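You operate a simulated robot arm through the tools that you are given. There is no shell and no other tool. Be economical: measure what you need, move in short steps, check, and stop when the job is done.

You are at the controls of a simulated two-armed robot. One attempt, no reset.

TASK
Rinse the stained red funnel under the rinse tap and hang it back.
Fine: in the orange holder arm, over the drain tray; the funnel ends in its own hole, the arm aside, the neck back over the tub. Where these are worked on the way, their far stop is far enough and under half their travel is too little: holder arm, swivel neck.
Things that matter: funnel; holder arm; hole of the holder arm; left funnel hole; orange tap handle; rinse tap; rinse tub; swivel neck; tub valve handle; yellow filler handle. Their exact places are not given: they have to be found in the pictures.

Only the result counts: the job must be done as asked and must still hold three seconds after the hand-in. Knocking over, shifting, dropping, spilling or breaking anything else fails it.

THE ROBOT
Two 7-joint arms with two-finger parallel grippers on one trunk, on a base that drives. Base frame: it is fixed to the floor where the robot stands at the start and does not move with it; the origin is under the middle of the robot, x ahead of it, y to its left, z up. Readings come in mm, degrees, newtons and seconds.
The left shoulder is at the start at [70, 177, 1195], the right one opposite. With the tool pointing down near the work surface each hand reaches from about 240 to 720 mm from the robot's upright axis, wherever it stands, measured 20 degrees to its own side. Places, roughly: holder arm [600, -200, 900]; hole of the holder arm [500, -200, 800]; left funnel hole [900, 400, 1100]; orange tap handle [500, -1600, 1000]; rinse tap [800, 100, 1100]; rinse tub [600, 300, 800]; swivel neck [700, 200, 1000]; tub valve handle [400, 300, 800]; yellow filler handle [700, -600, 800]. Payload 3.43 kg a hand.
The TCP of each hand is the grasp point between the finger pads, 30 mm short of the fingertips. In the tool frame z runs along the fingers and y along their closing line. The gripper opens to 94 mm. The fingers are 28 mm wide and 10 mm thick; the gripper's body (50 by 96 mm) begins 55 mm behind the TCP.
Orientation is that of the tool frame in the base frame, as [roll, pitch, yaw] about the fixed x, y, z axes, in that order (R = Rz(yaw) Ry(pitch) Rx(roll)). With the fingers straight down and closing along the base's y, the tool's x points along the base's -x, its y along +y and its z along -z.

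THE INTERFACE
- The arms move only by the tool play_rows. It takes "left_deltas", "right_deltas" or both (then of equal length, played together; a hand with none holds still); each is a list of rows, each a list of 7 numbers: the shift along the tool's x, y, z in m, then the turn, a rotation vector about the tool's x, y, z in degrees, then the finger opening in m, from 0 to 0.094. In form: [[dx, dy, dz, ax, ay, az, grip], ...]. A call has 1 to 8 rows; each row is the pose to reach, as a shift and turn from the pose commanded when the call began, along the tool's axes at that moment. A row lasts 0.2 s, in which the tool goes at most 50 mm and 8.6 degrees; a call with a longer step from one row to the next is refused whole, and so is a gripper value outside its range. A pose out of reach is approached as far as the arm can. The call stops where the force on the tool passes 40 N (or 10 N more than at its start, if that is more) or the arm is blocked; 0.2 s more then pass. The fingers move at their own pace (about 153 mm/s each) and stop on an object; they squeeze with about 21 N. The grip force told is the motor's: it shows also when the fingers shut on nothing. Time passes only in rows, and 0.2 s behind the last, so rows that repeat a pose let the fingers close. It gives the time, the measured TCP pose, the force on the tool (base axes), the opening and the grip force at its end, in the units of the frame above (readings bear some noise), with the torque about the TCP (base axes, N m) and any sound that the robot's microphone picked up, and new pictures: "show" is both (left out), scene, wrist or none (wrist: the cameras of the hands that moved).
- Cameras (640 x 400 px; columns grow to the right, rows downward): "scene" is now at [135.6, 5.2, 1510.9]; the picture's right is [0.08, -1.00, 0.00], its down [-0.61, -0.05, -0.79] and it looks along [0.79, 0.06, -0.62] (base axes); focal length 214 px, centre (320, 200). "left" rides on the left gripper at [76, -14, -103] in its tool frame; the picture's right is [0.18, 0.98, 0.00], its down [-0.75, 0.14, -0.64] and it looks along [-0.63, 0.12, 0.77] (tool axes); focal length 243 px, centre (320, 200). "right" rides on the right gripper at [76, 14, -102] in its tool frame; the picture's right is [-0.18, 0.98, 0.00], its down [-0.75, -0.14, -0.64] and it looks along [-0.63, -0.12, 0.77] (tool axes); focal length 243 px, centre (320, 200).
- lift_body(by): slides the trunk up (or, below 0, down) by that many mm; the arms and the scene camera ride with it, the base frame stays. It gives what a move gives, with no picture.
- base_move(legs): drives the robot by 1 to 6 legs, each [ahead, turn to the left] in mm and degrees, along the robot's own axes; the way and the turn of a leg run together, so that a leg with both is an arc; at most 1500 mm and 180 degrees a leg. The arms and the cameras ride along, it lands a little off, and it stops where it bumps. It gives what a move gives, and a new picture of the scene camera.
- pan_tilt(pan, tilt): turns the head with the scene camera to pan (to the left, within 86 degrees either way) and tilt (down, from -29 to 69), counted from straight ahead of the robot. It gives what a move gives, and a new picture of the scene camera.
- locate(camera, pixels): there is no depth. For up to 12 entries [column, row, z] of the newest picture of that camera ("zoom" is the newest enlarged one), the place [x, y] in the base frame at which the ray of that pixel passes the height z, good to about 2 mm. No time passes.
- enlarge(camera, box): a new picture of the part [left, top, right, bottom] of that camera's present view, enlarged. No time passes.
- close_job(): hands the job in; it is judged then, once.

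Work in short steps. Measure before you move; look again where a grasp or a placing could have gone wrong, and mend it. You have 80 turns and 260 pictures in all, those below and enlarged ones among them. Open the grippers and draw the arms clear of the work before you hand the job in, unless the task says otherwise; then end with one line.

The tools are called as name(argument=value, ...) on one line, values as JSON. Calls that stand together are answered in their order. play_rows: Moves the arms, as the interface text tells. Its arguments: {"type":"object","properties":{"left_deltas":{"type":"array"},"right_deltas":{"type":"array"},"show":{"type":"string","enum":["both","scene","wrist","none"]}},"required":[]} The other tools are called the same way: lift_body (by) slides the trunk up or down; base_move (legs) drives the base; pan_tilt (pan, tilt) turns the head that bears the scene camera; locate (camera, pixels) gives the place at which the rays of pixels pass given heights; enlarge (camera, box) takes an enlarged picture of a part of a camera's view; close_job () hands the job in.

At the start:

```text
clock: 0.0
left_tcp_pos: [503.1, 323.4, 1347.3]
left_tcp_rot: [-179.9, 0.0, -179.5]
left_force: [-0.9, -1.7, 0.1]
left_wrist_torque: [-0.01, 0.0, 0.01]
left_grip_width: 94.0
left_gripper_force: 0.0
right_tcp_pos: [476.0, -124.7, 1392.9]
right_tcp_rot: [179.8, 0.0, -179.4]
right_force: [0.7, 0.1, 0.2]
right_wrist_torque: [-0.02, -0.03, 0.03]
right_grip_width: 94.0
right_gripper_force: 0.0
trunk travel left (down, up): [-775.0, 65.0]
robot x, y, heading: [-0.9, -1.3, 0.2]
head pan, tilt: [4.4, 38.0]
```

scene: 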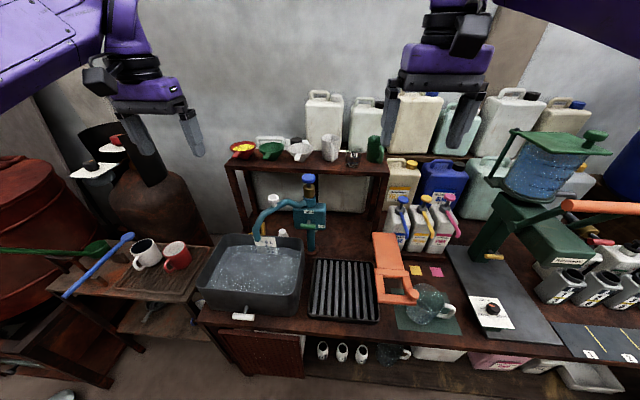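
right: 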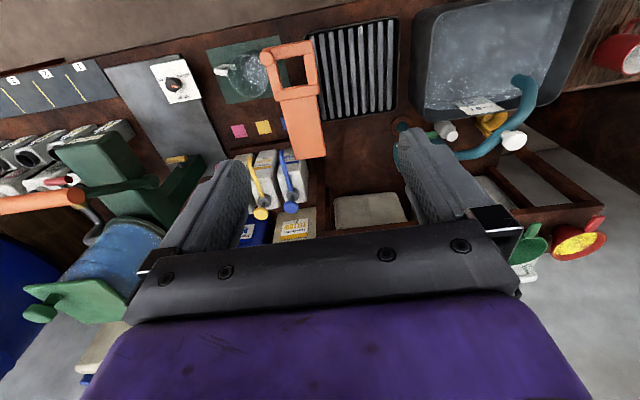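
left: 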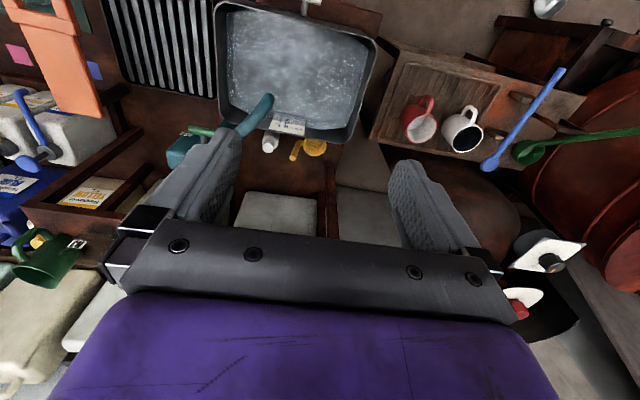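

The scene shows the tub at about (250,275), tap at (305,215), the orange holder arm at (395,270), and funnels on the rack at (240,148), (270,150) and (300,150). I'll enlarge these areas first.

enlarge(camera="scene", box=[220, 120, 400, 232])

enlarge(camera="scene", box=[190, 220, 350, 320])

enlarge(camera="scene", box=[340, 220, 500, 320])

```text
3.56 times, centred on (310, 176) of scene
```

zoom: 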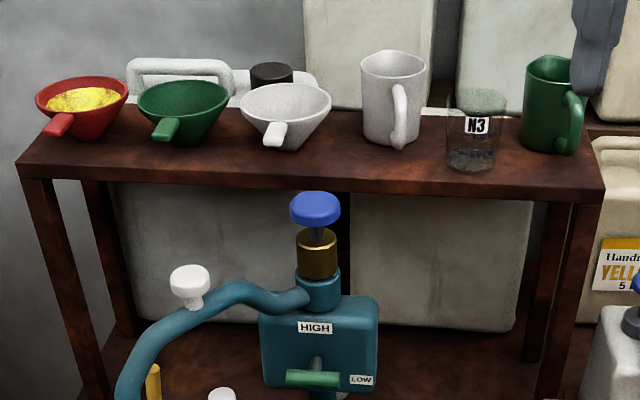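

```text
4.00 times, centred on (270, 270) of scene
```

zoom: 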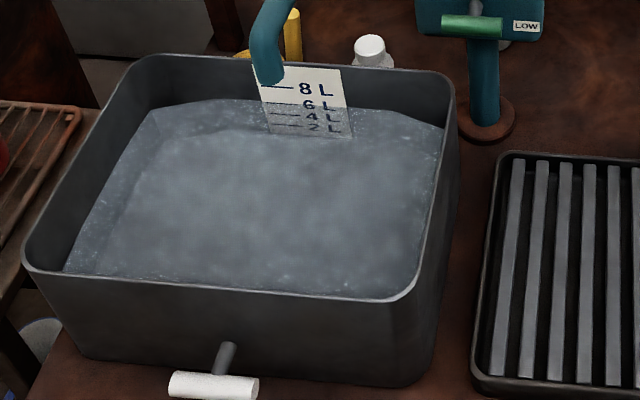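

```text
4.00 times, centred on (420, 270) of scene
```

zoom: 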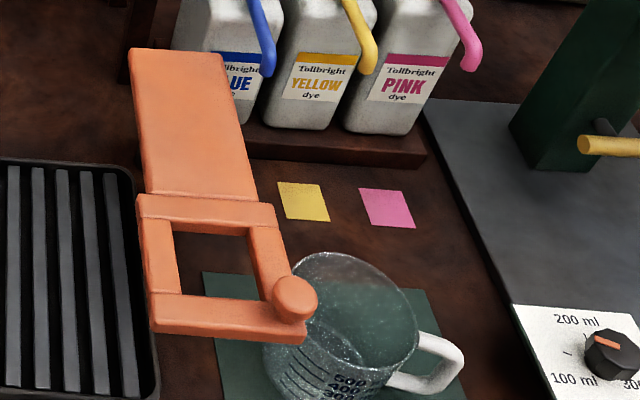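

The left rack funnel is red with yellow stain. I'll measure key points: funnel, tap parts, arm and tray at candidate heights.

locate(camera="scene", pixels=[[242, 148, 1100], [242, 148, 1150], [236, 155, 1100], [228, 164, 1050], [308, 178, 1150], [308, 178, 1200], [273, 200, 1100], [310, 252, 800], [412, 294, 900], [377, 233, 900], [390, 281, 900], [248, 275, 900]])

locate(camera="scene", pixels=[[308, 284, 800], [314, 258, 800], [375, 322, 800], [242, 317, 800], [197, 287, 900], [300, 292, 900], [262, 240, 1000], [304, 240, 800], [232, 265, 800], [226, 170, 1100], [388, 174, 1100], [343, 290, 800]])

pan_tilt(pan=10, tilt=60)

```text
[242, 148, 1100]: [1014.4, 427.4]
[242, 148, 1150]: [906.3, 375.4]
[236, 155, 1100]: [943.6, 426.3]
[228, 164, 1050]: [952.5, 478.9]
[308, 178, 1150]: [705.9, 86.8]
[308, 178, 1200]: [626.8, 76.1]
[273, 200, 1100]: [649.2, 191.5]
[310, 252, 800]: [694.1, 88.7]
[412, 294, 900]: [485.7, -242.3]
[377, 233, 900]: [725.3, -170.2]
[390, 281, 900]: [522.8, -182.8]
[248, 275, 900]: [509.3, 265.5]
```

```text
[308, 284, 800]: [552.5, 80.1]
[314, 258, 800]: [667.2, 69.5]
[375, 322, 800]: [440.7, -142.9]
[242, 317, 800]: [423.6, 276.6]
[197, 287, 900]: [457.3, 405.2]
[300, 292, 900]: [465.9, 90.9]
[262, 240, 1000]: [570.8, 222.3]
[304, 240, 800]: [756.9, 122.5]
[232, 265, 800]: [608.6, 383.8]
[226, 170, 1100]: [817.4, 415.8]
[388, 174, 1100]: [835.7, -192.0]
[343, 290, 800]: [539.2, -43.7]
```

```text
clock: 0.9
left_tcp_pos: [503.8, 323.6, 1346.9]
left_tcp_rot: [-180.0, 0.0, -179.4]
left_force: [0.3, 0.1, 0.1]
left_wrist_torque: [0.0, -0.01, 0.0]
left_grip_width: 93.9
left_gripper_force: 0.0
right_tcp_pos: [476.0, -125.3, 1394.2]
right_tcp_rot: [-180.0, 0.0, -179.5]
right_force: [-0.8, 0.5, -0.2]
right_wrist_torque: [0.01, -0.03, -0.02]
right_grip_width: 93.9
right_gripper_force: 0.1
trunk travel left (down, up): [-775.0, 65.0]
robot x, y, heading: [-0.3, 0.6, -0.2]
head pan, tilt: [10.0, 60.0]
```

scene: 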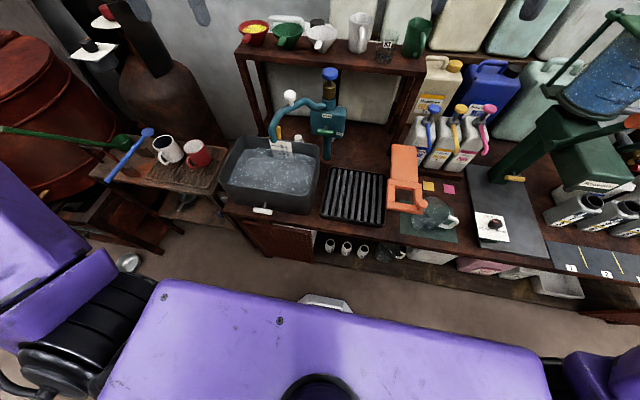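

I want to know how much room the base has; I'll locate the base's front and the bench's front edge, and look with enlarged views.

locate(camera="scene", pixels=[[325, 297, 350], [325, 297, 200], [325, 297, 0], [300, 235, 780], [460, 262, 780], [160, 285, 350], [330, 330, 350], [410, 270, 0], [290, 270, 0]])

enlarge(camera="scene", box=[200, 180, 480, 355])

enlarge(camera="left", box=[160, 0, 400, 150])

enlarge(camera="right", box=[200, 0, 560, 225])

```text
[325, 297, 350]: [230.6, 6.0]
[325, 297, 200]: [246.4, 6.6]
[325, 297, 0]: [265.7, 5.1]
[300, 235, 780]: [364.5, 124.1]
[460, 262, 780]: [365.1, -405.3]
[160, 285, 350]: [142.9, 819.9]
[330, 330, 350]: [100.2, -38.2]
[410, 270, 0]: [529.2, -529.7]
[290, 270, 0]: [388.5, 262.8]
```

```text
2.29 times, centred on (340, 268) of scene
```

zoom: 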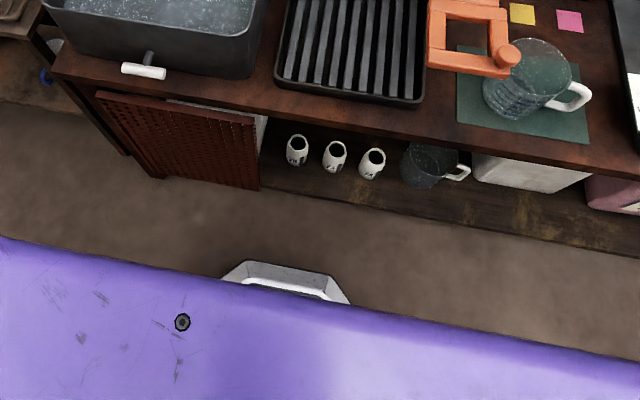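

```text
2.67 times, centred on (280, 75) of left
```

zoom: 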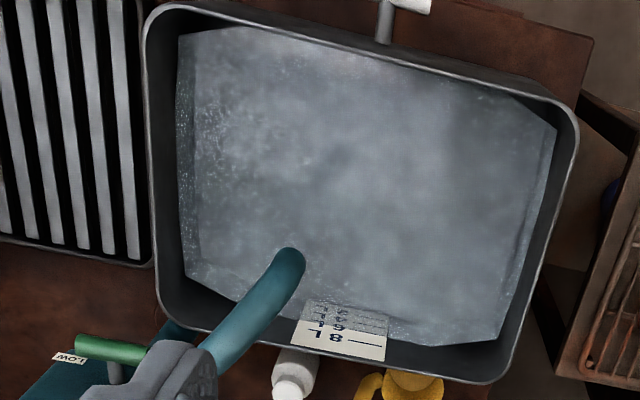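

```text
1.78 times, centred on (380, 112) of right
```

zoom: 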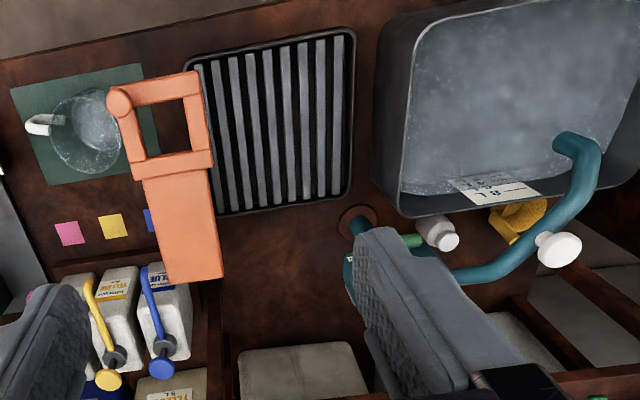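

Now I'll triangulate by intersecting rays from the scene and the right wrist camera: the holder knob, tray corner, blue tap parts, white neck knob.

locate(camera="scene", pixels=[[422, 204, 850], [422, 204, 950], [290, 97, 1000], [290, 97, 1200], [322, 218, 780], [386, 224, 780], [319, 138, 900], [319, 138, 800], [398, 147, 850], [398, 147, 950], [263, 211, 800], [263, 211, 850]])

locate(camera="right", pixels=[[267, 58, 850], [267, 58, 950], [514, 139, 1000], [514, 139, 1200], [395, 19, 780], [308, 35, 780], [418, 30, 900], [418, 30, 800], [588, 0, 900], [285, 98, 850], [319, 94, 850], [318, 150, 850]])

locate(camera="left", pixels=[[311, 1, 800], [311, 1, 850], [268, 98, 950], [268, 98, 1000], [216, 6, 900], [216, 6, 950], [375, 45, 900], [200, 130, 1000], [270, 142, 800], [355, 140, 900], [222, 115, 900]])

```text
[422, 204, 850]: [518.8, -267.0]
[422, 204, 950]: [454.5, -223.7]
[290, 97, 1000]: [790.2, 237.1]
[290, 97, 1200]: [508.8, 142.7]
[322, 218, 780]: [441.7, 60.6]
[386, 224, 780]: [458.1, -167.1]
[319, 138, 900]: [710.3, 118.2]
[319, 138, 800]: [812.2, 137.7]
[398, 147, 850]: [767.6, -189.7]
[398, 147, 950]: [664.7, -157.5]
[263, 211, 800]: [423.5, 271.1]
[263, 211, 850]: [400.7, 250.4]
```

```text
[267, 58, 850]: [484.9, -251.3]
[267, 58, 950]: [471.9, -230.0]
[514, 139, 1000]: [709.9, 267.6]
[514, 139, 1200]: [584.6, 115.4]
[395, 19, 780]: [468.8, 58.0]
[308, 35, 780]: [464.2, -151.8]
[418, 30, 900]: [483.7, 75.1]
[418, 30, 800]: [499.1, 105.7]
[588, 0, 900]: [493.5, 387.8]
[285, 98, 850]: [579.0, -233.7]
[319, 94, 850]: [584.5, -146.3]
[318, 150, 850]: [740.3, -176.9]
```

```text
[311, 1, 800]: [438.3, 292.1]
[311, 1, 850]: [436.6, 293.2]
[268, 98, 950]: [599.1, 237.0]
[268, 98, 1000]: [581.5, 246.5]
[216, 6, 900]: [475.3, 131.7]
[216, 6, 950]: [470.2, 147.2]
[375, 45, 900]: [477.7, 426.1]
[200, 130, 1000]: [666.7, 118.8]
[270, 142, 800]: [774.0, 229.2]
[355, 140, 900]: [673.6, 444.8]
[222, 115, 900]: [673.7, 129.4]
```

Triangulated: holder knob ≈ (476,-238,916), neck white knob ≈ (645,189,1103). The bench's front is about 100 mm ahead of the base, so I'll shift the robot left ~140 mm and ahead ~75 mm via a back-off.

base_move(legs=[[-250, 0], [0, 35], [250, 0], [0, -35], [115, 0]])

```text
clock: 8.2
left_tcp_pos: [570.5, 471.1, 1348.4]
left_tcp_rot: [180.0, 0.2, -179.1]
left_force: [-1.1, -0.3, 0.2]
left_wrist_torque: [-0.02, -0.01, 0.03]
left_grip_width: 94.3
left_gripper_force: 0.1
right_tcp_pos: [546.0, 22.0, 1395.5]
right_tcp_rot: [179.9, 0.3, -179.1]
right_force: [-0.4, 0.7, -0.4]
right_wrist_torque: [0.01, -0.02, -0.04]
right_grip_width: 94.1
right_gripper_force: 0.1
trunk travel left (down, up): [-775.0, 65.0]
robot x, y, heading: [70.5, 145.4, 0.4]
head pan, tilt: [10.0, 60.0]
```

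scene: 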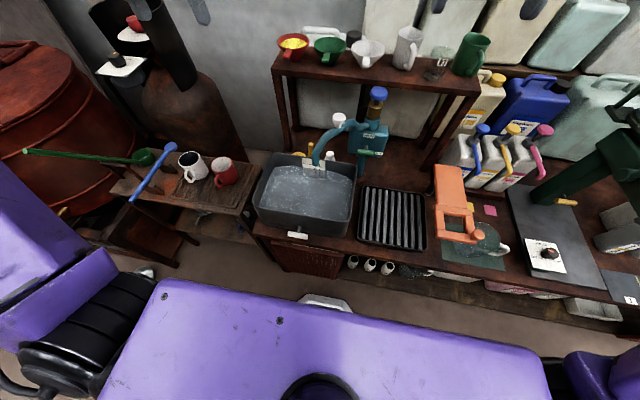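

The drive went well (robot at 70,145). I'll tilt both hands 30° forward and lower them, so that the wrist cameras give second views of the rack and the tap; also the head goes level for a better scene view.

play_rows(left_deltas=[[0.01, 0, 0.02, 0, -7.5, 0, 0.094], [0.02, 0, 0.04, 0, -15, 0, 0.094], [0.02, 0, 0.06, 0, -22.5, 0, 0.094], [0.02, 0, 0.08, 0, -30, 0, 0.094]], right_deltas=[[0.02, 0, 0.04, 0, -7.5, 0, 0.094], [0.04, 0, 0.08, 0, -15, 0, 0.094], [0.06, 0, 0.12, 0, -22.5, 0, 0.094], [0.08, 0, 0.16, 0, -30, 0, 0.094]], show="wrist")

pan_tilt(pan=8, tilt=42)

```text
clock: 9.2
left_tcp_pos: [552.0, 471.7, 1267.4]
left_tcp_rot: [179.8, 30.3, -179.1]
left_force: [0.1, -0.6, 0.8]
left_wrist_torque: [0.02, 0.02, -0.01]
left_grip_width: 94.0
left_gripper_force: 0.2
right_tcp_pos: [638.6, -10.2, 1257.3]
right_tcp_rot: [-179.5, 27.4, -176.6]
right_force: [-1.2, -0.7, 0.4]
right_wrist_torque: [0.07, -0.03, 0.04]
right_grip_width: 93.8
right_gripper_force: 0.1
right hand out of reach, approached as far as the arm can: row 1, 2, 3, 4
trunk travel left (down, up): [-775.0, 65.0]
robot x, y, heading: [74.4, 142.4, 0.5]
head pan, tilt: [10.0, 60.0]
```

right: 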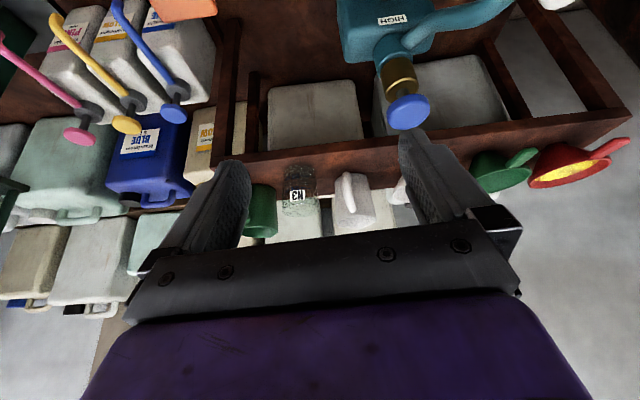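
left: 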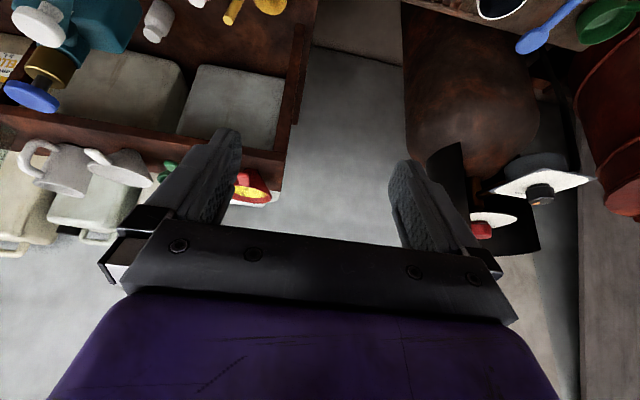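

```text
clock: 10.1
left_tcp_pos: [552.7, 470.6, 1267.6]
left_tcp_rot: [179.9, 30.0, -179.1]
left_force: [0.6, 0.7, -1.2]
left_wrist_torque: [0.01, 0.03, -0.01]
left_grip_width: 93.8
left_gripper_force: 0.1
right_tcp_pos: [639.3, -7.2, 1256.5]
right_tcp_rot: [-179.5, 27.1, -176.4]
right_force: [0.0, -0.8, -0.1]
right_wrist_torque: [0.02, 0.02, 0.04]
right_grip_width: 94.0
right_gripper_force: 0.0
trunk travel left (down, up): [-775.0, 65.0]
robot x, y, heading: [71.6, 144.6, 0.5]
head pan, tilt: [8.0, 42.0]
```

scene: 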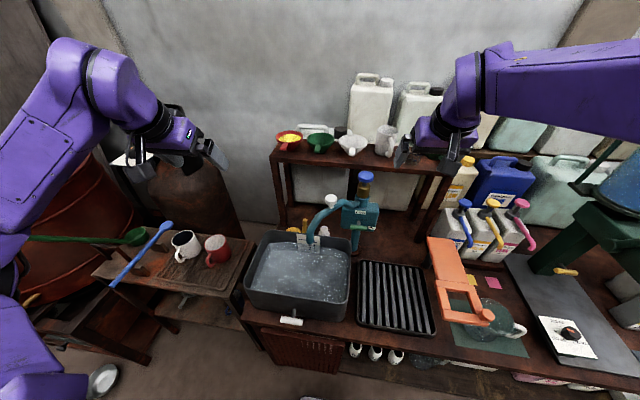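

The right wrist view shows the tap from the back/top: blue knob at (407,110), "HIGH" at (393,18). I'll enlarge tap and funnel in all views.

enlarge(camera="scene", box=[290, 160, 400, 260])

enlarge(camera="scene", box=[260, 120, 340, 170])

enlarge(camera="right", box=[320, 0, 640, 200])

enlarge(camera="left", box=[0, 0, 320, 200])

```text
4.00 times, centred on (345, 210) of scene
```

zoom: 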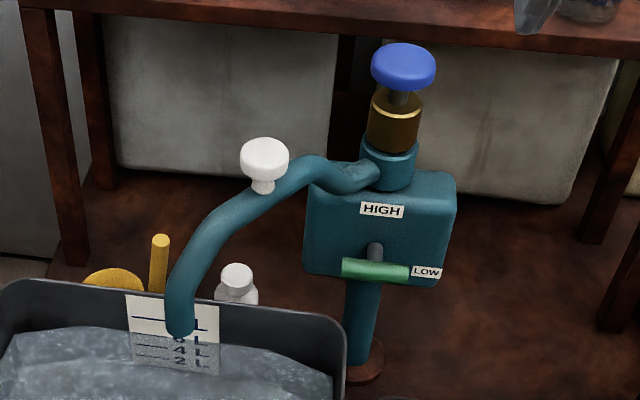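

```text
8.00 times, centred on (300, 145) of scene
```

zoom: 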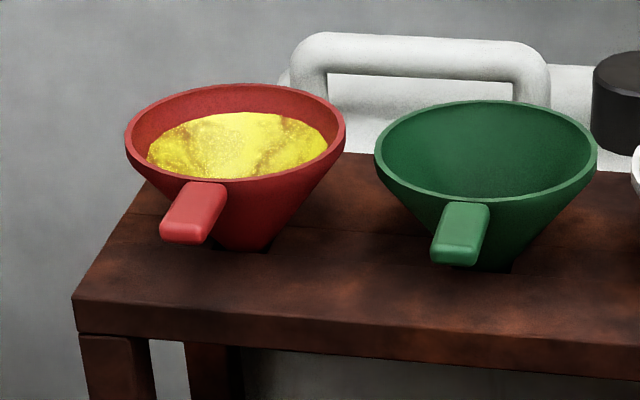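

```text
2.00 times, centred on (480, 100) of right
```

zoom: 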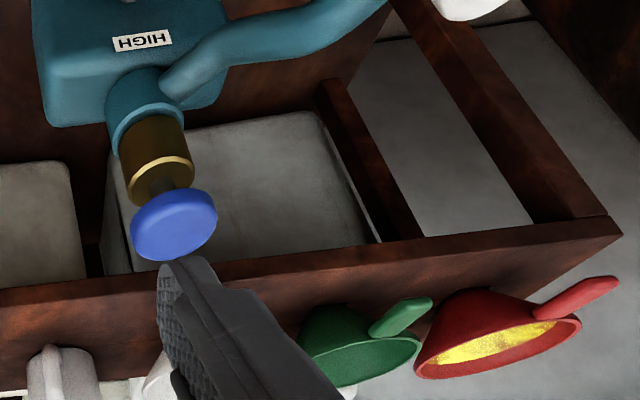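

```text
2.00 times, centred on (160, 100) of left
```

zoom: 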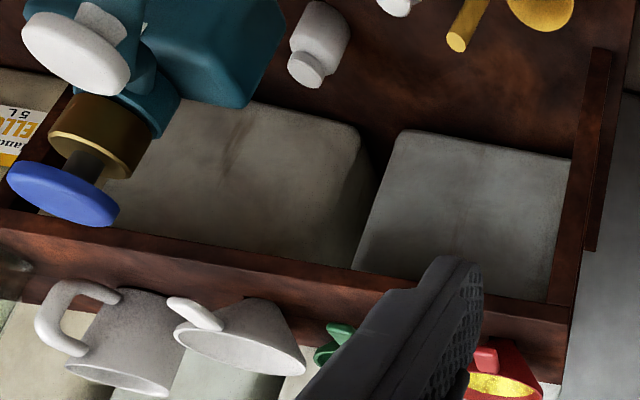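

Blue knob looks like a push button on the brass collar; the green lever sits at LOW. Triangulating funnel handle, rim, and blue button from scene and right views.

locate(camera="scene", pixels=[[281.5, 149.5, 1100], [281.5, 149.5, 1200], [286, 144, 1100], [286, 144, 1200], [290.5, 150.7, 1080], [276, 137.5, 1150], [303, 138.5, 1150], [365.8, 176, 1100], [365.8, 176, 1200], [359, 227.5, 950], [359, 227.5, 1050], [301, 134, 1150]])

locate(camera="right", pixels=[[625, 142, 1100], [625, 142, 1200], [592, 156, 1100], [592, 156, 1200], [407, 108, 1100], [407, 108, 1200], [530, 188, 1150], [608, 163, 1150]])

locate(camera="left", pixels=[[30, 95, 1100], [30, 95, 1200], [38, 25, 1100], [38, 25, 1200], [244, 177, 1100], [244, 177, 1150]])

```text
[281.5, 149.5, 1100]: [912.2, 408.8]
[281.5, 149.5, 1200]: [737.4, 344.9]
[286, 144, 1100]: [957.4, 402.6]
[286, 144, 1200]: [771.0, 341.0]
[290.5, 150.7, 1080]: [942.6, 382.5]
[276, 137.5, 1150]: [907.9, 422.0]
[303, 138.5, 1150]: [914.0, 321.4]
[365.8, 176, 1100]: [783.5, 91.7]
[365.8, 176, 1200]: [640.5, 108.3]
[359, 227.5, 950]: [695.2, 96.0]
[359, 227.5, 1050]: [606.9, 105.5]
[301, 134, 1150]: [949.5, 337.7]
```

```text
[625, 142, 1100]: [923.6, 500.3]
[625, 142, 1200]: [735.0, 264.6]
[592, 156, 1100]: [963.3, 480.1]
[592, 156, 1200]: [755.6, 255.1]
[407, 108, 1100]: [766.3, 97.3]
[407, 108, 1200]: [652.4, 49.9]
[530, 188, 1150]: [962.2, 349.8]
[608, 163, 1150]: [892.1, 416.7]
```

```text
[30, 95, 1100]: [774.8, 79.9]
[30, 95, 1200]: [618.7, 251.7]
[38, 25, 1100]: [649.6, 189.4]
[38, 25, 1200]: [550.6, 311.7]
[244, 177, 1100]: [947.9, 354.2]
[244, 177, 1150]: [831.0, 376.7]
```

Funnel handle: tip ≈ (820,375,1153), root ≈ (867,373,1147), rim centre ≈ (911,372), ⌀≈100. Button ≈ (766,94,1108). Now moving the right hand upright toward the holder knob, well above it.

play_rows(right_deltas=[[0, -0.04, 0, 0, 6, 0, 0.094], [0, -0.08, 0, 0, 12, 0, 0.094], [0, -0.12, 0, 0, 18, 0, 0.094], [0, -0.16, 0, 0, 24, 0, 0.094], [0, -0.2, 0, 0, 29, 0, 0.094]], show="wrist")

```text
clock: 11.2
left_tcp_pos: [555.0, 470.5, 1267.1]
left_tcp_rot: [179.9, 30.0, -179.1]
left_force: [0.3, -1.1, 0.2]
left_wrist_torque: [0.05, -0.01, 0.02]
left_grip_width: 93.8
left_gripper_force: 0.2
right_tcp_pos: [654.4, -212.4, 1254.3]
right_tcp_rot: [-179.5, -1.9, -176.7]
right_force: [-0.8, 0.5, -0.7]
right_wrist_torque: [-0.02, 0.03, 0.0]
right_grip_width: 93.8
right_gripper_force: 0.1
trunk travel left (down, up): [-775.0, 65.0]
robot x, y, heading: [76.0, 145.9, 0.6]
head pan, tilt: [8.0, 42.0]
```

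right: 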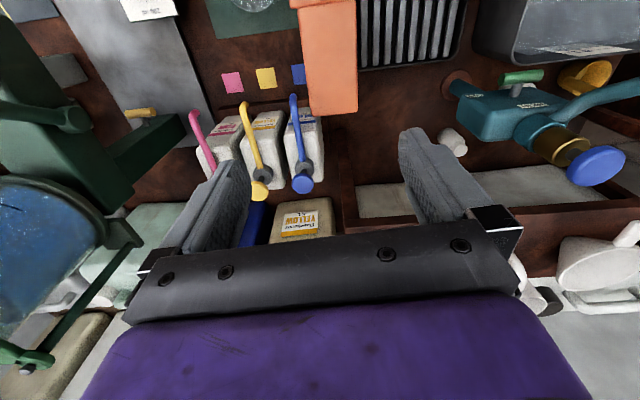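

Right wrist is upright at (654,-212,1254). Moving to above the knob at (476,-238,1060).

play_rows(right_deltas=[[0.04, -0.004, 0.02, 0, -1, 0, 0.094], [0.075, -0.008, 0.05, 0, -1.9, 0, 0.094], [0.11, -0.012, 0.085, 0, -1.9, 0, 0.094], [0.14, -0.014, 0.12, 0, -1.9, 0, 0.094], [0.165, -0.016, 0.16, 0, -1.9, 0, 0.094], [0.179, -0.016, 0.194, 0, -1.9, 0, 0.094]], show="both")

```text
clock: 12.7
left_tcp_pos: [552.9, 471.5, 1267.8]
left_tcp_rot: [-180.0, 30.1, -179.1]
left_force: [-0.1, 0.2, -0.1]
left_wrist_torque: [0.02, 0.04, -0.01]
left_grip_width: 93.9
left_gripper_force: 0.0
right_tcp_pos: [470.7, -234.9, 1069.3]
right_tcp_rot: [-179.5, 0.1, -176.7]
right_force: [0.1, 0.6, 0.1]
right_wrist_torque: [-0.02, 0.01, 0.03]
right_grip_width: 93.8
right_gripper_force: 0.1
trunk travel left (down, up): [-775.0, 65.0]
robot x, y, heading: [72.5, 141.8, 0.3]
head pan, tilt: [8.0, 42.0]
```

scene: 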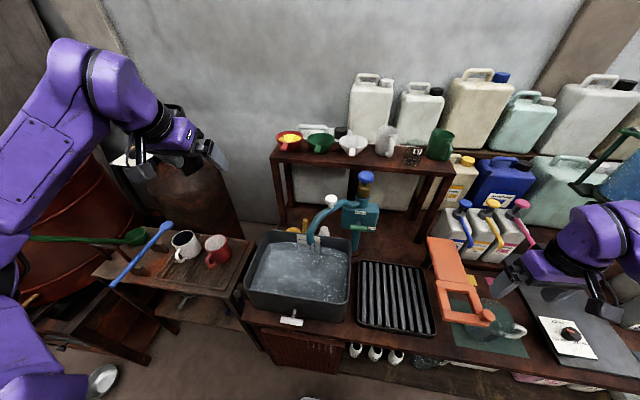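
right: 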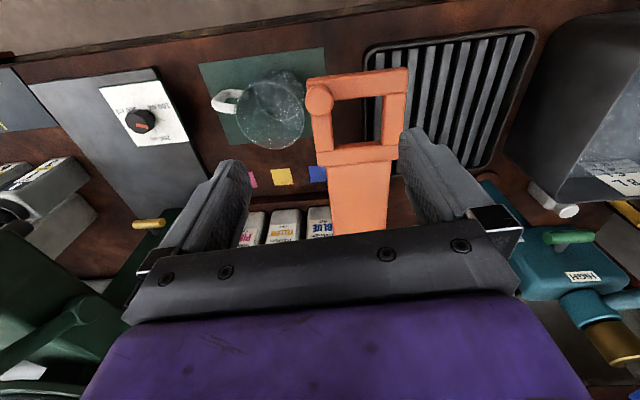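

Clear view: knob at right (320,98), hole corners near (333,103)–(390,143). Enlarging and measuring.

enlarge(camera="right", box=[280, 40, 440, 240])

enlarge(camera="scene", box=[410, 220, 530, 340])

locate(camera="right", pixels=[[320, 98, 890], [320, 98, 930], [333, 102, 890], [388, 97, 890], [337, 148, 890], [389, 142, 890], [312, 82, 890], [408, 68, 890], [404, 160, 890], [336, 235, 890], [388, 232, 890]])

locate(camera="scene", pixels=[[488, 317, 890], [488, 317, 930], [428, 240, 890], [455, 238, 890]])

```text
2.00 times, centred on (360, 140) of right
```

zoom: 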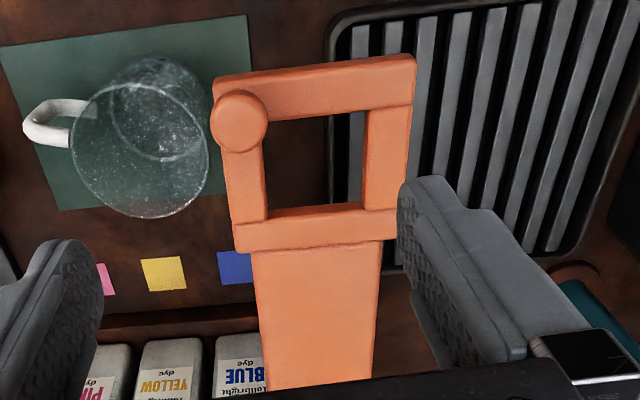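

```text
3.33 times, centred on (470, 280) of scene
```

zoom: 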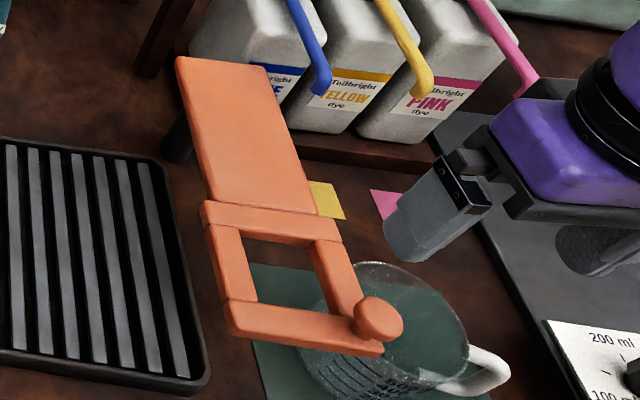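

```text
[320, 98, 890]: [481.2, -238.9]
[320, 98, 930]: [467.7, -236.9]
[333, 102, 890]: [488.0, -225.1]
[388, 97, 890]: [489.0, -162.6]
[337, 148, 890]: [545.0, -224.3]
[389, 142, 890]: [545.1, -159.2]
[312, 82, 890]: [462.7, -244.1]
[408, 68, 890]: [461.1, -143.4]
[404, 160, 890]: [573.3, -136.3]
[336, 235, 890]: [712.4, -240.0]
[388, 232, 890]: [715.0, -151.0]
```

```text
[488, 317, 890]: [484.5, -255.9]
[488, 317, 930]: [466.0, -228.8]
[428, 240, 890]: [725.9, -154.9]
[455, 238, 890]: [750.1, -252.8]
```

Knob ≈ (472,-237,917), arm plate top ≈ 890; hole ≈ x 488–545, y −225…−160, centre (517,−192). The glass jug is close to the knob, so I'll put the closed fingers into the hole and push the arm by its frame instead; first get above the hole.

play_rows(right_deltas=[[-0.024, 0.02, 0, 0, 0, 0, 0.0], [-0.048, 0.039, 0.02, 0, 0, 0, 0.0], [-0.048, 0.039, 0.06, 0, 0, 0, 0.0], [-0.048, 0.039, 0.1, 0, 0, 0, 0.0], [-0.048, 0.039, 0.125, 0, 0, 0, 0.0]], show="both")

enlarge(camera="scene", box=[410, 220, 530, 340])

```text
clock: 13.8
left_tcp_pos: [555.5, 469.9, 1266.3]
left_tcp_rot: [179.9, 29.9, -179.2]
left_force: [1.0, 0.2, 0.3]
left_wrist_torque: [0.0, 0.05, 0.02]
left_grip_width: 93.8
left_gripper_force: 0.0
right_tcp_pos: [520.5, -198.0, 945.3]
right_tcp_rot: [-179.5, 0.5, -176.7]
right_force: [1.3, -0.7, -1.2]
right_wrist_torque: [0.07, 0.01, 0.0]
right_grip_width: 0.1
right_gripper_force: 20.8
trunk travel left (down, up): [-775.0, 65.0]
robot x, y, heading: [70.2, 145.8, 0.3]
head pan, tilt: [8.0, 42.0]
```

scene: 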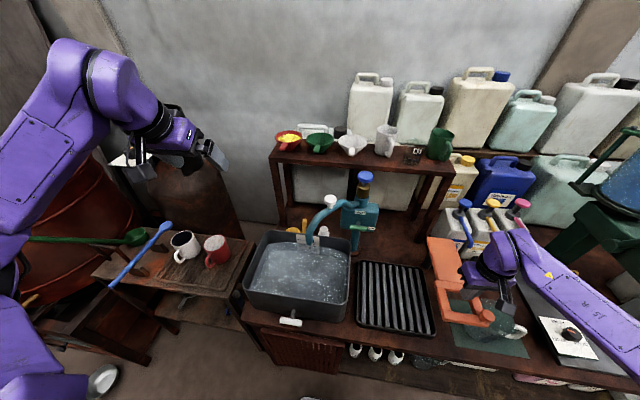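
right: 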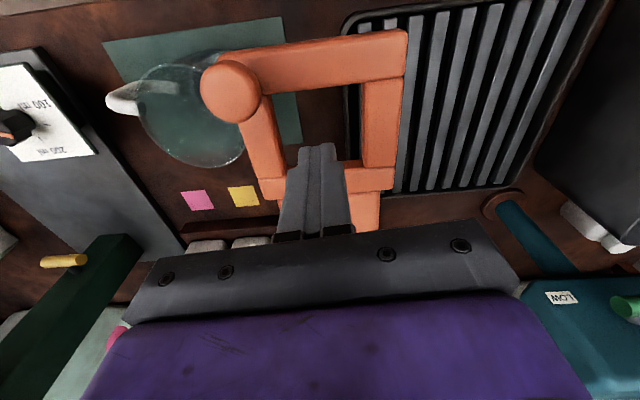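

```text
3.33 times, centred on (470, 280) of scene
```

zoom: 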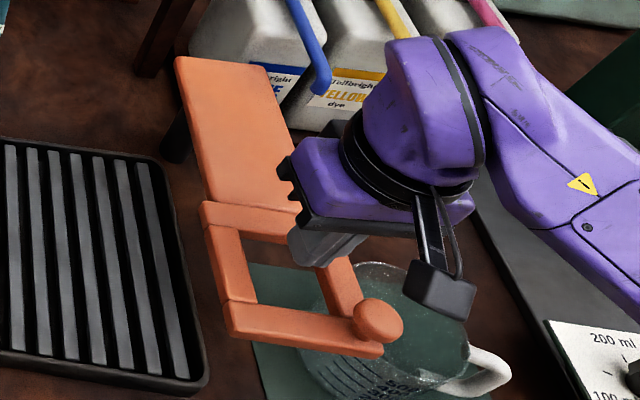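

Checking alignment of the fingertip with the hole from both cameras before descending.

locate(camera="right", pixels=[[263, 97, 890], [362, 80, 890], [363, 158, 890], [286, 178, 890], [318, 148, 915]])

locate(camera="scene", pixels=[[468, 298, 915], [446.3, 290, 890], [474, 292.5, 890], [448, 310, 890]])

```text
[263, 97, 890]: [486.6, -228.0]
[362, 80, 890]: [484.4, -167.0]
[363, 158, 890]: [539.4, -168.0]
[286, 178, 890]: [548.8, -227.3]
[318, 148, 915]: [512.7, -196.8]
```

```text
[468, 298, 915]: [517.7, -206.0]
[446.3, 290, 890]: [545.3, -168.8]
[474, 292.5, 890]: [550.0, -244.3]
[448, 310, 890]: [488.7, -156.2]
```

Fingers are centred over the hole (centre ≈ (515,−198)). Descend 45 mm and begin pushing toward +y.

play_rows(right_deltas=[[0.003, 0, 0.025, 0, 0, 0, 0.0], [0.005, 0, 0.045, 0, 0, 0, 0.0], [0.005, 0.018, 0.045, 0, 0, 0, 0.0], [0.002, 0.036, 0.045, 0, 0, 0, 0.0], [-0.001, 0.054, 0.045, 0, 0, 0, 0.0]], show="both")

```text
clock: 15.1
left_tcp_pos: [553.2, 472.0, 1266.9]
left_tcp_rot: [180.0, 29.9, -179.1]
left_force: [0.3, 0.1, -0.5]
left_wrist_torque: [-0.02, 0.02, -0.02]
left_grip_width: 93.7
left_gripper_force: 0.0
right_tcp_pos: [516.3, -142.6, 901.9]
right_tcp_rot: [-179.3, -0.2, -176.5]
right_force: [-0.4, 0.2, 0.5]
right_wrist_torque: [-0.01, -0.01, -0.02]
right_grip_width: 0.1
right_gripper_force: 21.7
right hand out of reach, approached as far as the arm can: row 2, 3, 4
trunk travel left (down, up): [-775.0, 65.0]
robot x, y, heading: [73.4, 146.8, 0.4]
head pan, tilt: [8.0, 42.0]
```

scene: 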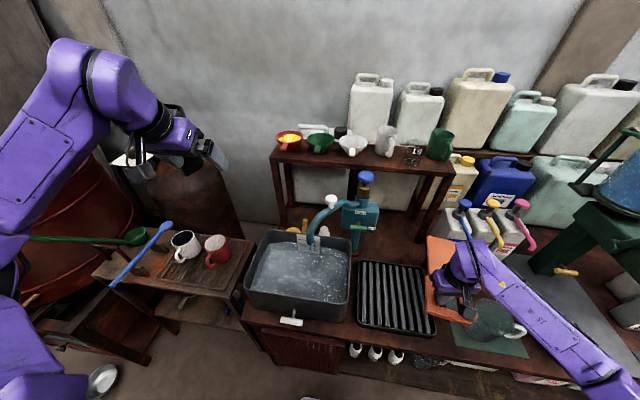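
right: 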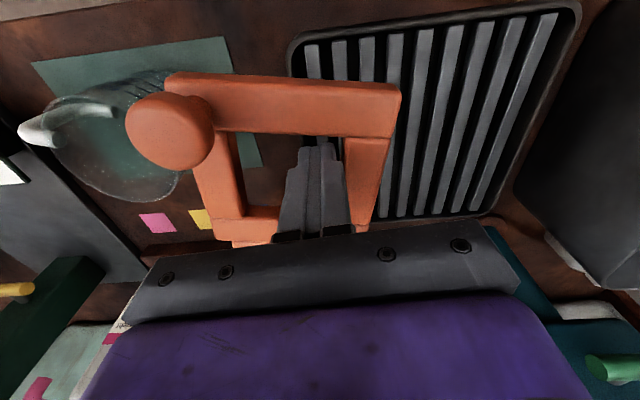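

The arm swings with the push (finger now at y −143). Continue along the arc.

play_rows(right_deltas=[[-0.007, 0.017, 0, 0, 0, 0, 0.0], [-0.014, 0.033, 0, 0, 0, 0, 0.0], [-0.024, 0.049, 0, 0, 0, 0, 0.0], [-0.035, 0.063, 0, 0, 0, 0, 0.0], [-0.047, 0.077, 0, 0, 0, 0, 0.0], [-0.06, 0.09, 0, 0, 0, 0, 0.0]], show="both")

```text
clock: 16.4
left_tcp_pos: [553.5, 472.7, 1267.2]
left_tcp_rot: [-179.9, 29.9, -179.0]
left_force: [0.2, -0.3, -0.4]
left_wrist_torque: [0.0, -0.01, -0.02]
left_grip_width: 93.8
left_gripper_force: 0.0
right_tcp_pos: [570.5, -47.7, 898.5]
right_tcp_rot: [-179.4, 0.1, -176.7]
right_force: [-0.5, -0.3, -1.2]
right_wrist_torque: [-0.02, 0.03, 0.03]
right_grip_width: 0.0
right_gripper_force: 21.3
trunk travel left (down, up): [-775.0, 65.0]
robot x, y, heading: [75.1, 145.2, 0.6]
head pan, tilt: [8.0, 42.0]
```

scene: 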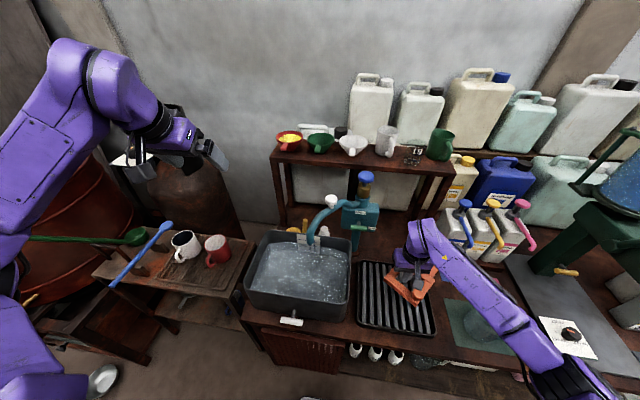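
right: 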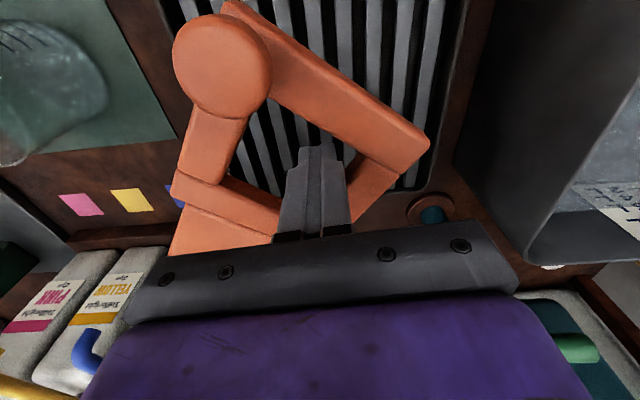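

Arm is now ~40° around, over the tray. Keep pushing in small steps until the stop.

play_rows(right_deltas=[[-0.014, 0.011, 0, 0, 0, 0, 0.0], [-0.028, 0.02, 0, 0, 0, 0, 0.0], [-0.044, 0.029, 0, 0, 0, 0, 0.0], [-0.06, 0.036, 0, 0, 0, 0, 0.0]], show="both")

```text
clock: 17.1
left_tcp_pos: [551.4, 468.9, 1267.7]
left_tcp_rot: [179.9, 30.0, -179.2]
left_force: [0.9, 0.5, -0.2]
left_wrist_torque: [-0.01, 0.0, 0.02]
left_grip_width: 94.1
left_gripper_force: 0.1
right_tcp_pos: [589.9, -33.3, 898.9]
right_tcp_rot: [-179.5, -0.6, -177.3]
right_force: [-16.0, -7.6, 12.2]
right_wrist_torque: [0.01, 0.07, 0.06]
right_grip_width: 0.0
right_gripper_force: 21.2
trunk travel left (down, up): [-775.0, 65.0]
robot x, y, heading: [73.6, 144.9, 0.2]
head pan, tilt: [8.0, 42.0]
stopped in row 3 (right hand): the force on the tool passed its limit at 42 N (the readings are from after the stop); the commanded pose is now the measured one
```

scene: 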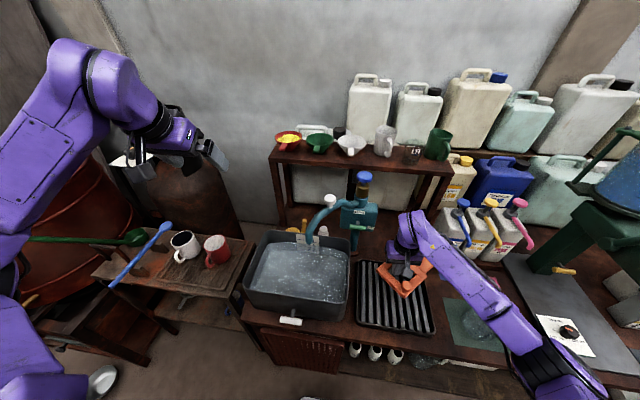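
right: 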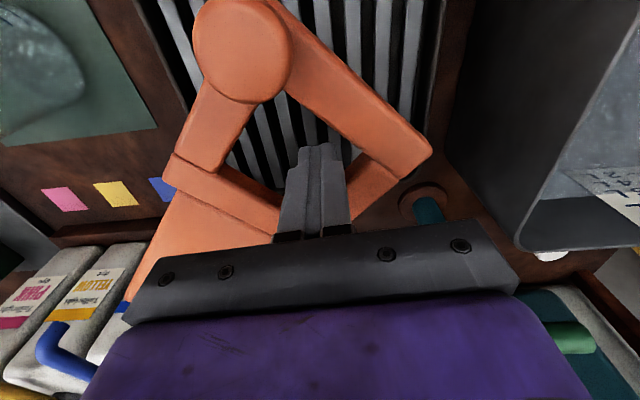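

Force stop at ≈47°, most likely the far stop. Back off a bit, lift out straight up, then move right to clear the view.

play_rows(right_deltas=[[0.006, -0.007, 0, 0, 0, 0, 0.0], [0.006, -0.007, -0.04, 0, 0, 0, 0.0], [0.006, -0.007, -0.08, 0, 0, 0, 0.0], [0.006, -0.007, -0.12, 0, 0, 0, 0.0], [0.03, -0.04, -0.15, 0, 0, 0, 0.0], [0.05, -0.085, -0.17, 0, 0, 0, 0.0], [0.06, -0.13, -0.18, 0, 0, 0, 0.0], [0.06, -0.175, -0.18, 0, 0, 0, 0.0]], show="both")

enlarge(camera="scene", box=[330, 220, 470, 340])

```text
refused: row 5 steps farther than a row can; nothing moved
```

```text
3.33 times, centred on (400, 280) of scene
```

zoom: 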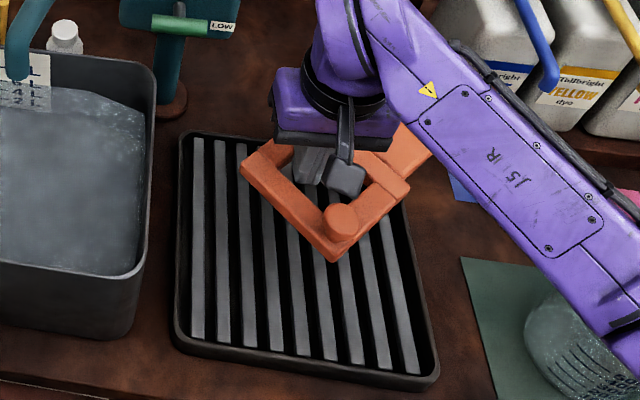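

Row 5 stepped too far; resend with smaller steps.

play_rows(right_deltas=[[0.006, -0.007, 0, 0, 0, 0, 0.0], [0.006, -0.007, -0.04, 0, 0, 0, 0.0], [0.006, -0.007, -0.08, 0, 0, 0, 0.0], [0.006, -0.007, -0.12, 0, 0, 0, 0.0], [0.02, -0.035, -0.15, 0, 0, 0, 0.0], [0.03, -0.075, -0.17, 0, 0, 0, 0.0], [0.04, -0.12, -0.175, 0, 0, 0, 0.0], [0.045, -0.165, -0.18, 0, 0, 0, 0.0]], show="both")

enlarge(camera="right", box=[320, 0, 640, 200])

enlarge(camera="scene", box=[330, 220, 470, 340])

```text
clock: 18.9
left_tcp_pos: [552.3, 469.0, 1268.0]
left_tcp_rot: [179.9, 30.0, -179.2]
left_force: [0.5, -0.2, 0.4]
left_wrist_torque: [0.02, 0.01, 0.02]
left_grip_width: 93.9
left_gripper_force: 0.2
right_tcp_pos: [554.9, -197.4, 1080.4]
right_tcp_rot: [-179.6, -0.4, -177.1]
right_force: [-0.1, -0.1, 1.1]
right_wrist_torque: [0.04, -0.06, -0.01]
right_grip_width: 0.0
right_gripper_force: 20.7
trunk travel left (down, up): [-775.0, 65.0]
robot x, y, heading: [70.2, 144.1, -0.1]
head pan, tilt: [8.0, 42.0]
```

scene: 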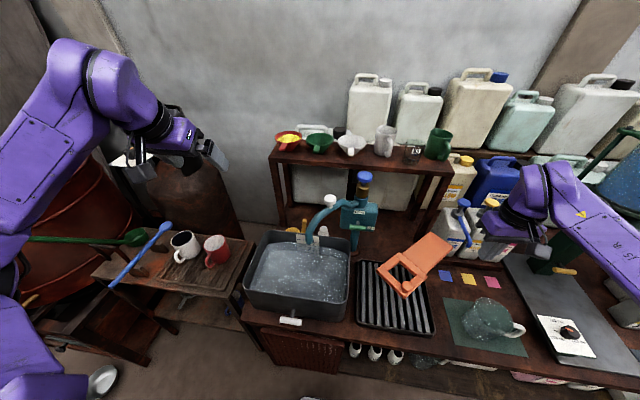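
right: 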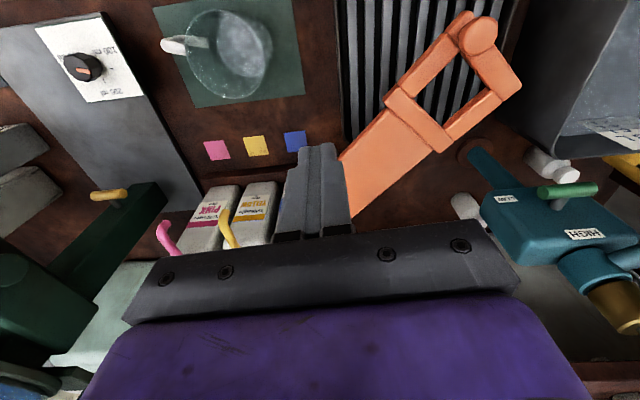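

```text
2.00 times, centred on (480, 100) of right
```

zoom: 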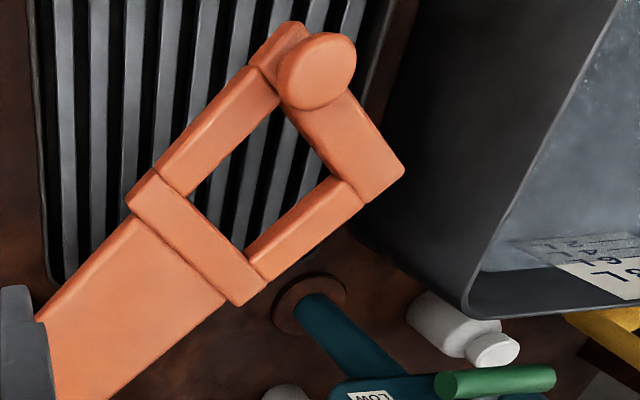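

```text
3.33 times, centred on (400, 280) of scene
```

zoom: 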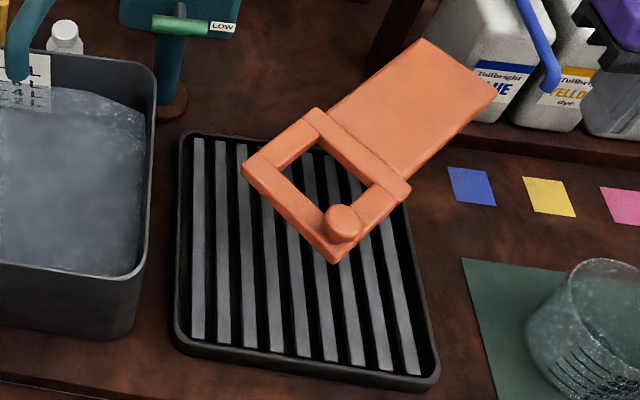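

Arm sits over the tray. Measure the hole corners from the right view (zoom 2×, offset (320,0)) and scene, plus the tap column and neck tip.

locate(camera="right", pixels=[[461.5, 52.5, 890], [485, 89, 890], [443.5, 122.5, 890], [413.5, 97.5, 890], [478, 35, 917], [473, 160, 790]])

locate(camera="scene", pixels=[[388, 273, 890], [396.5, 262.5, 890], [415, 277, 890], [402, 289.5, 890], [309.5, 243.5, 980], [332.5, 201, 1103], [391, 266, 890]])

enlarge(camera="scene", box=[290, 165, 430, 305])

```text
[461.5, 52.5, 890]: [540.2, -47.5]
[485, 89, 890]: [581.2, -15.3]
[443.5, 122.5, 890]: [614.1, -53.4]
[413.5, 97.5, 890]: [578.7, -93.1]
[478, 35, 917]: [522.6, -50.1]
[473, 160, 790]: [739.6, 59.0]
```

```text
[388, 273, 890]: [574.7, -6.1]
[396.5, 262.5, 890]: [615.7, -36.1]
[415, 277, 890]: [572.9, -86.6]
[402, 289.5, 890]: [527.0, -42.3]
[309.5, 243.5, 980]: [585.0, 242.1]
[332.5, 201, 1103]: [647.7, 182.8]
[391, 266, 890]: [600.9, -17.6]
```

```text
2.86 times, centred on (360, 235) of scene
```

zoom: 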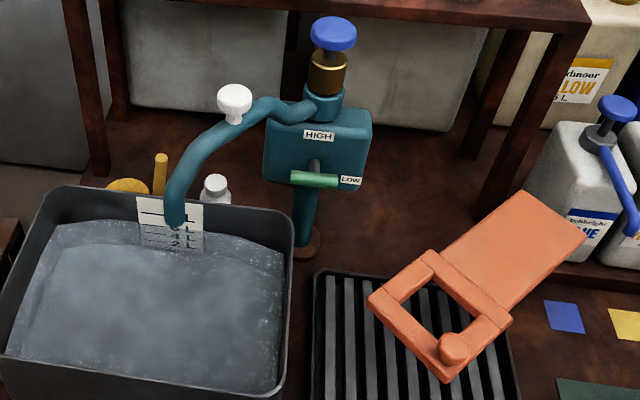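

Hole centre ≈ (577,−50), 238 mm from the tap axis, matching the neck's ≈231 mm. The holder knob sits toward the robot from the hole, so the funnel's handle will be set at a 45° yaw. Now the left hand moves to a pre-grasp in line with the funnel handle, at 45° tilt.

play_rows(left_deltas=[[-0.026, -0.016, 0.024, 0, -2.5, 0, 0.08], [-0.052, -0.033, 0.048, 0, -5, 0, 0.08], [-0.078, -0.049, 0.072, 0, -7.5, 0, 0.08], [-0.104, -0.066, 0.096, 0, -10, 0, 0.08], [-0.13, -0.082, 0.12, 0, -12.5, 0, 0.08], [-0.156, -0.098, 0.144, 0, -15, 0, 0.08]], show="both")

```text
clock: 20.3
left_tcp_pos: [764.5, 376.8, 1218.7]
left_tcp_rot: [179.9, 45.1, -179.2]
left_force: [0.2, -0.8, 0.2]
left_wrist_torque: [0.02, 0.02, 0.02]
left_grip_width: 79.9
left_gripper_force: 0.2
right_tcp_pos: [556.4, -196.2, 1077.9]
right_tcp_rot: [-179.5, -0.5, -177.1]
right_force: [-0.5, 0.8, -0.8]
right_wrist_torque: [0.02, -0.01, 0.0]
right_grip_width: 0.0
right_gripper_force: 21.4
trunk travel left (down, up): [-775.0, 65.0]
robot x, y, heading: [67.7, 143.1, 0.4]
head pan, tilt: [8.0, 42.0]
```

scene: 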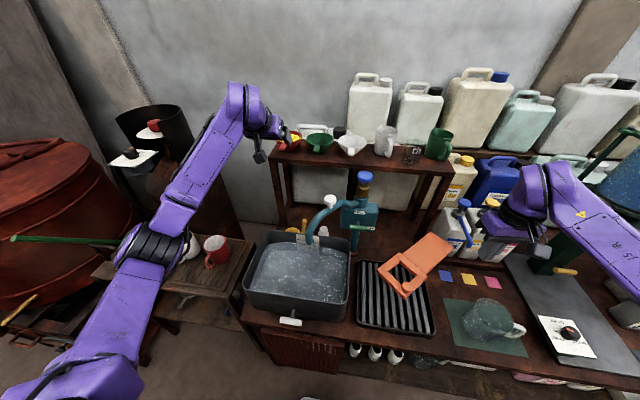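
left: 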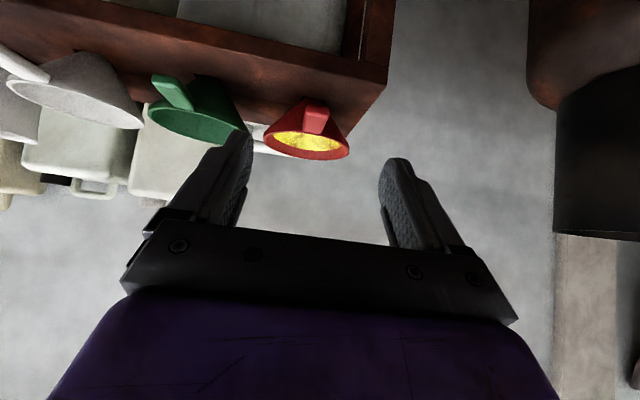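

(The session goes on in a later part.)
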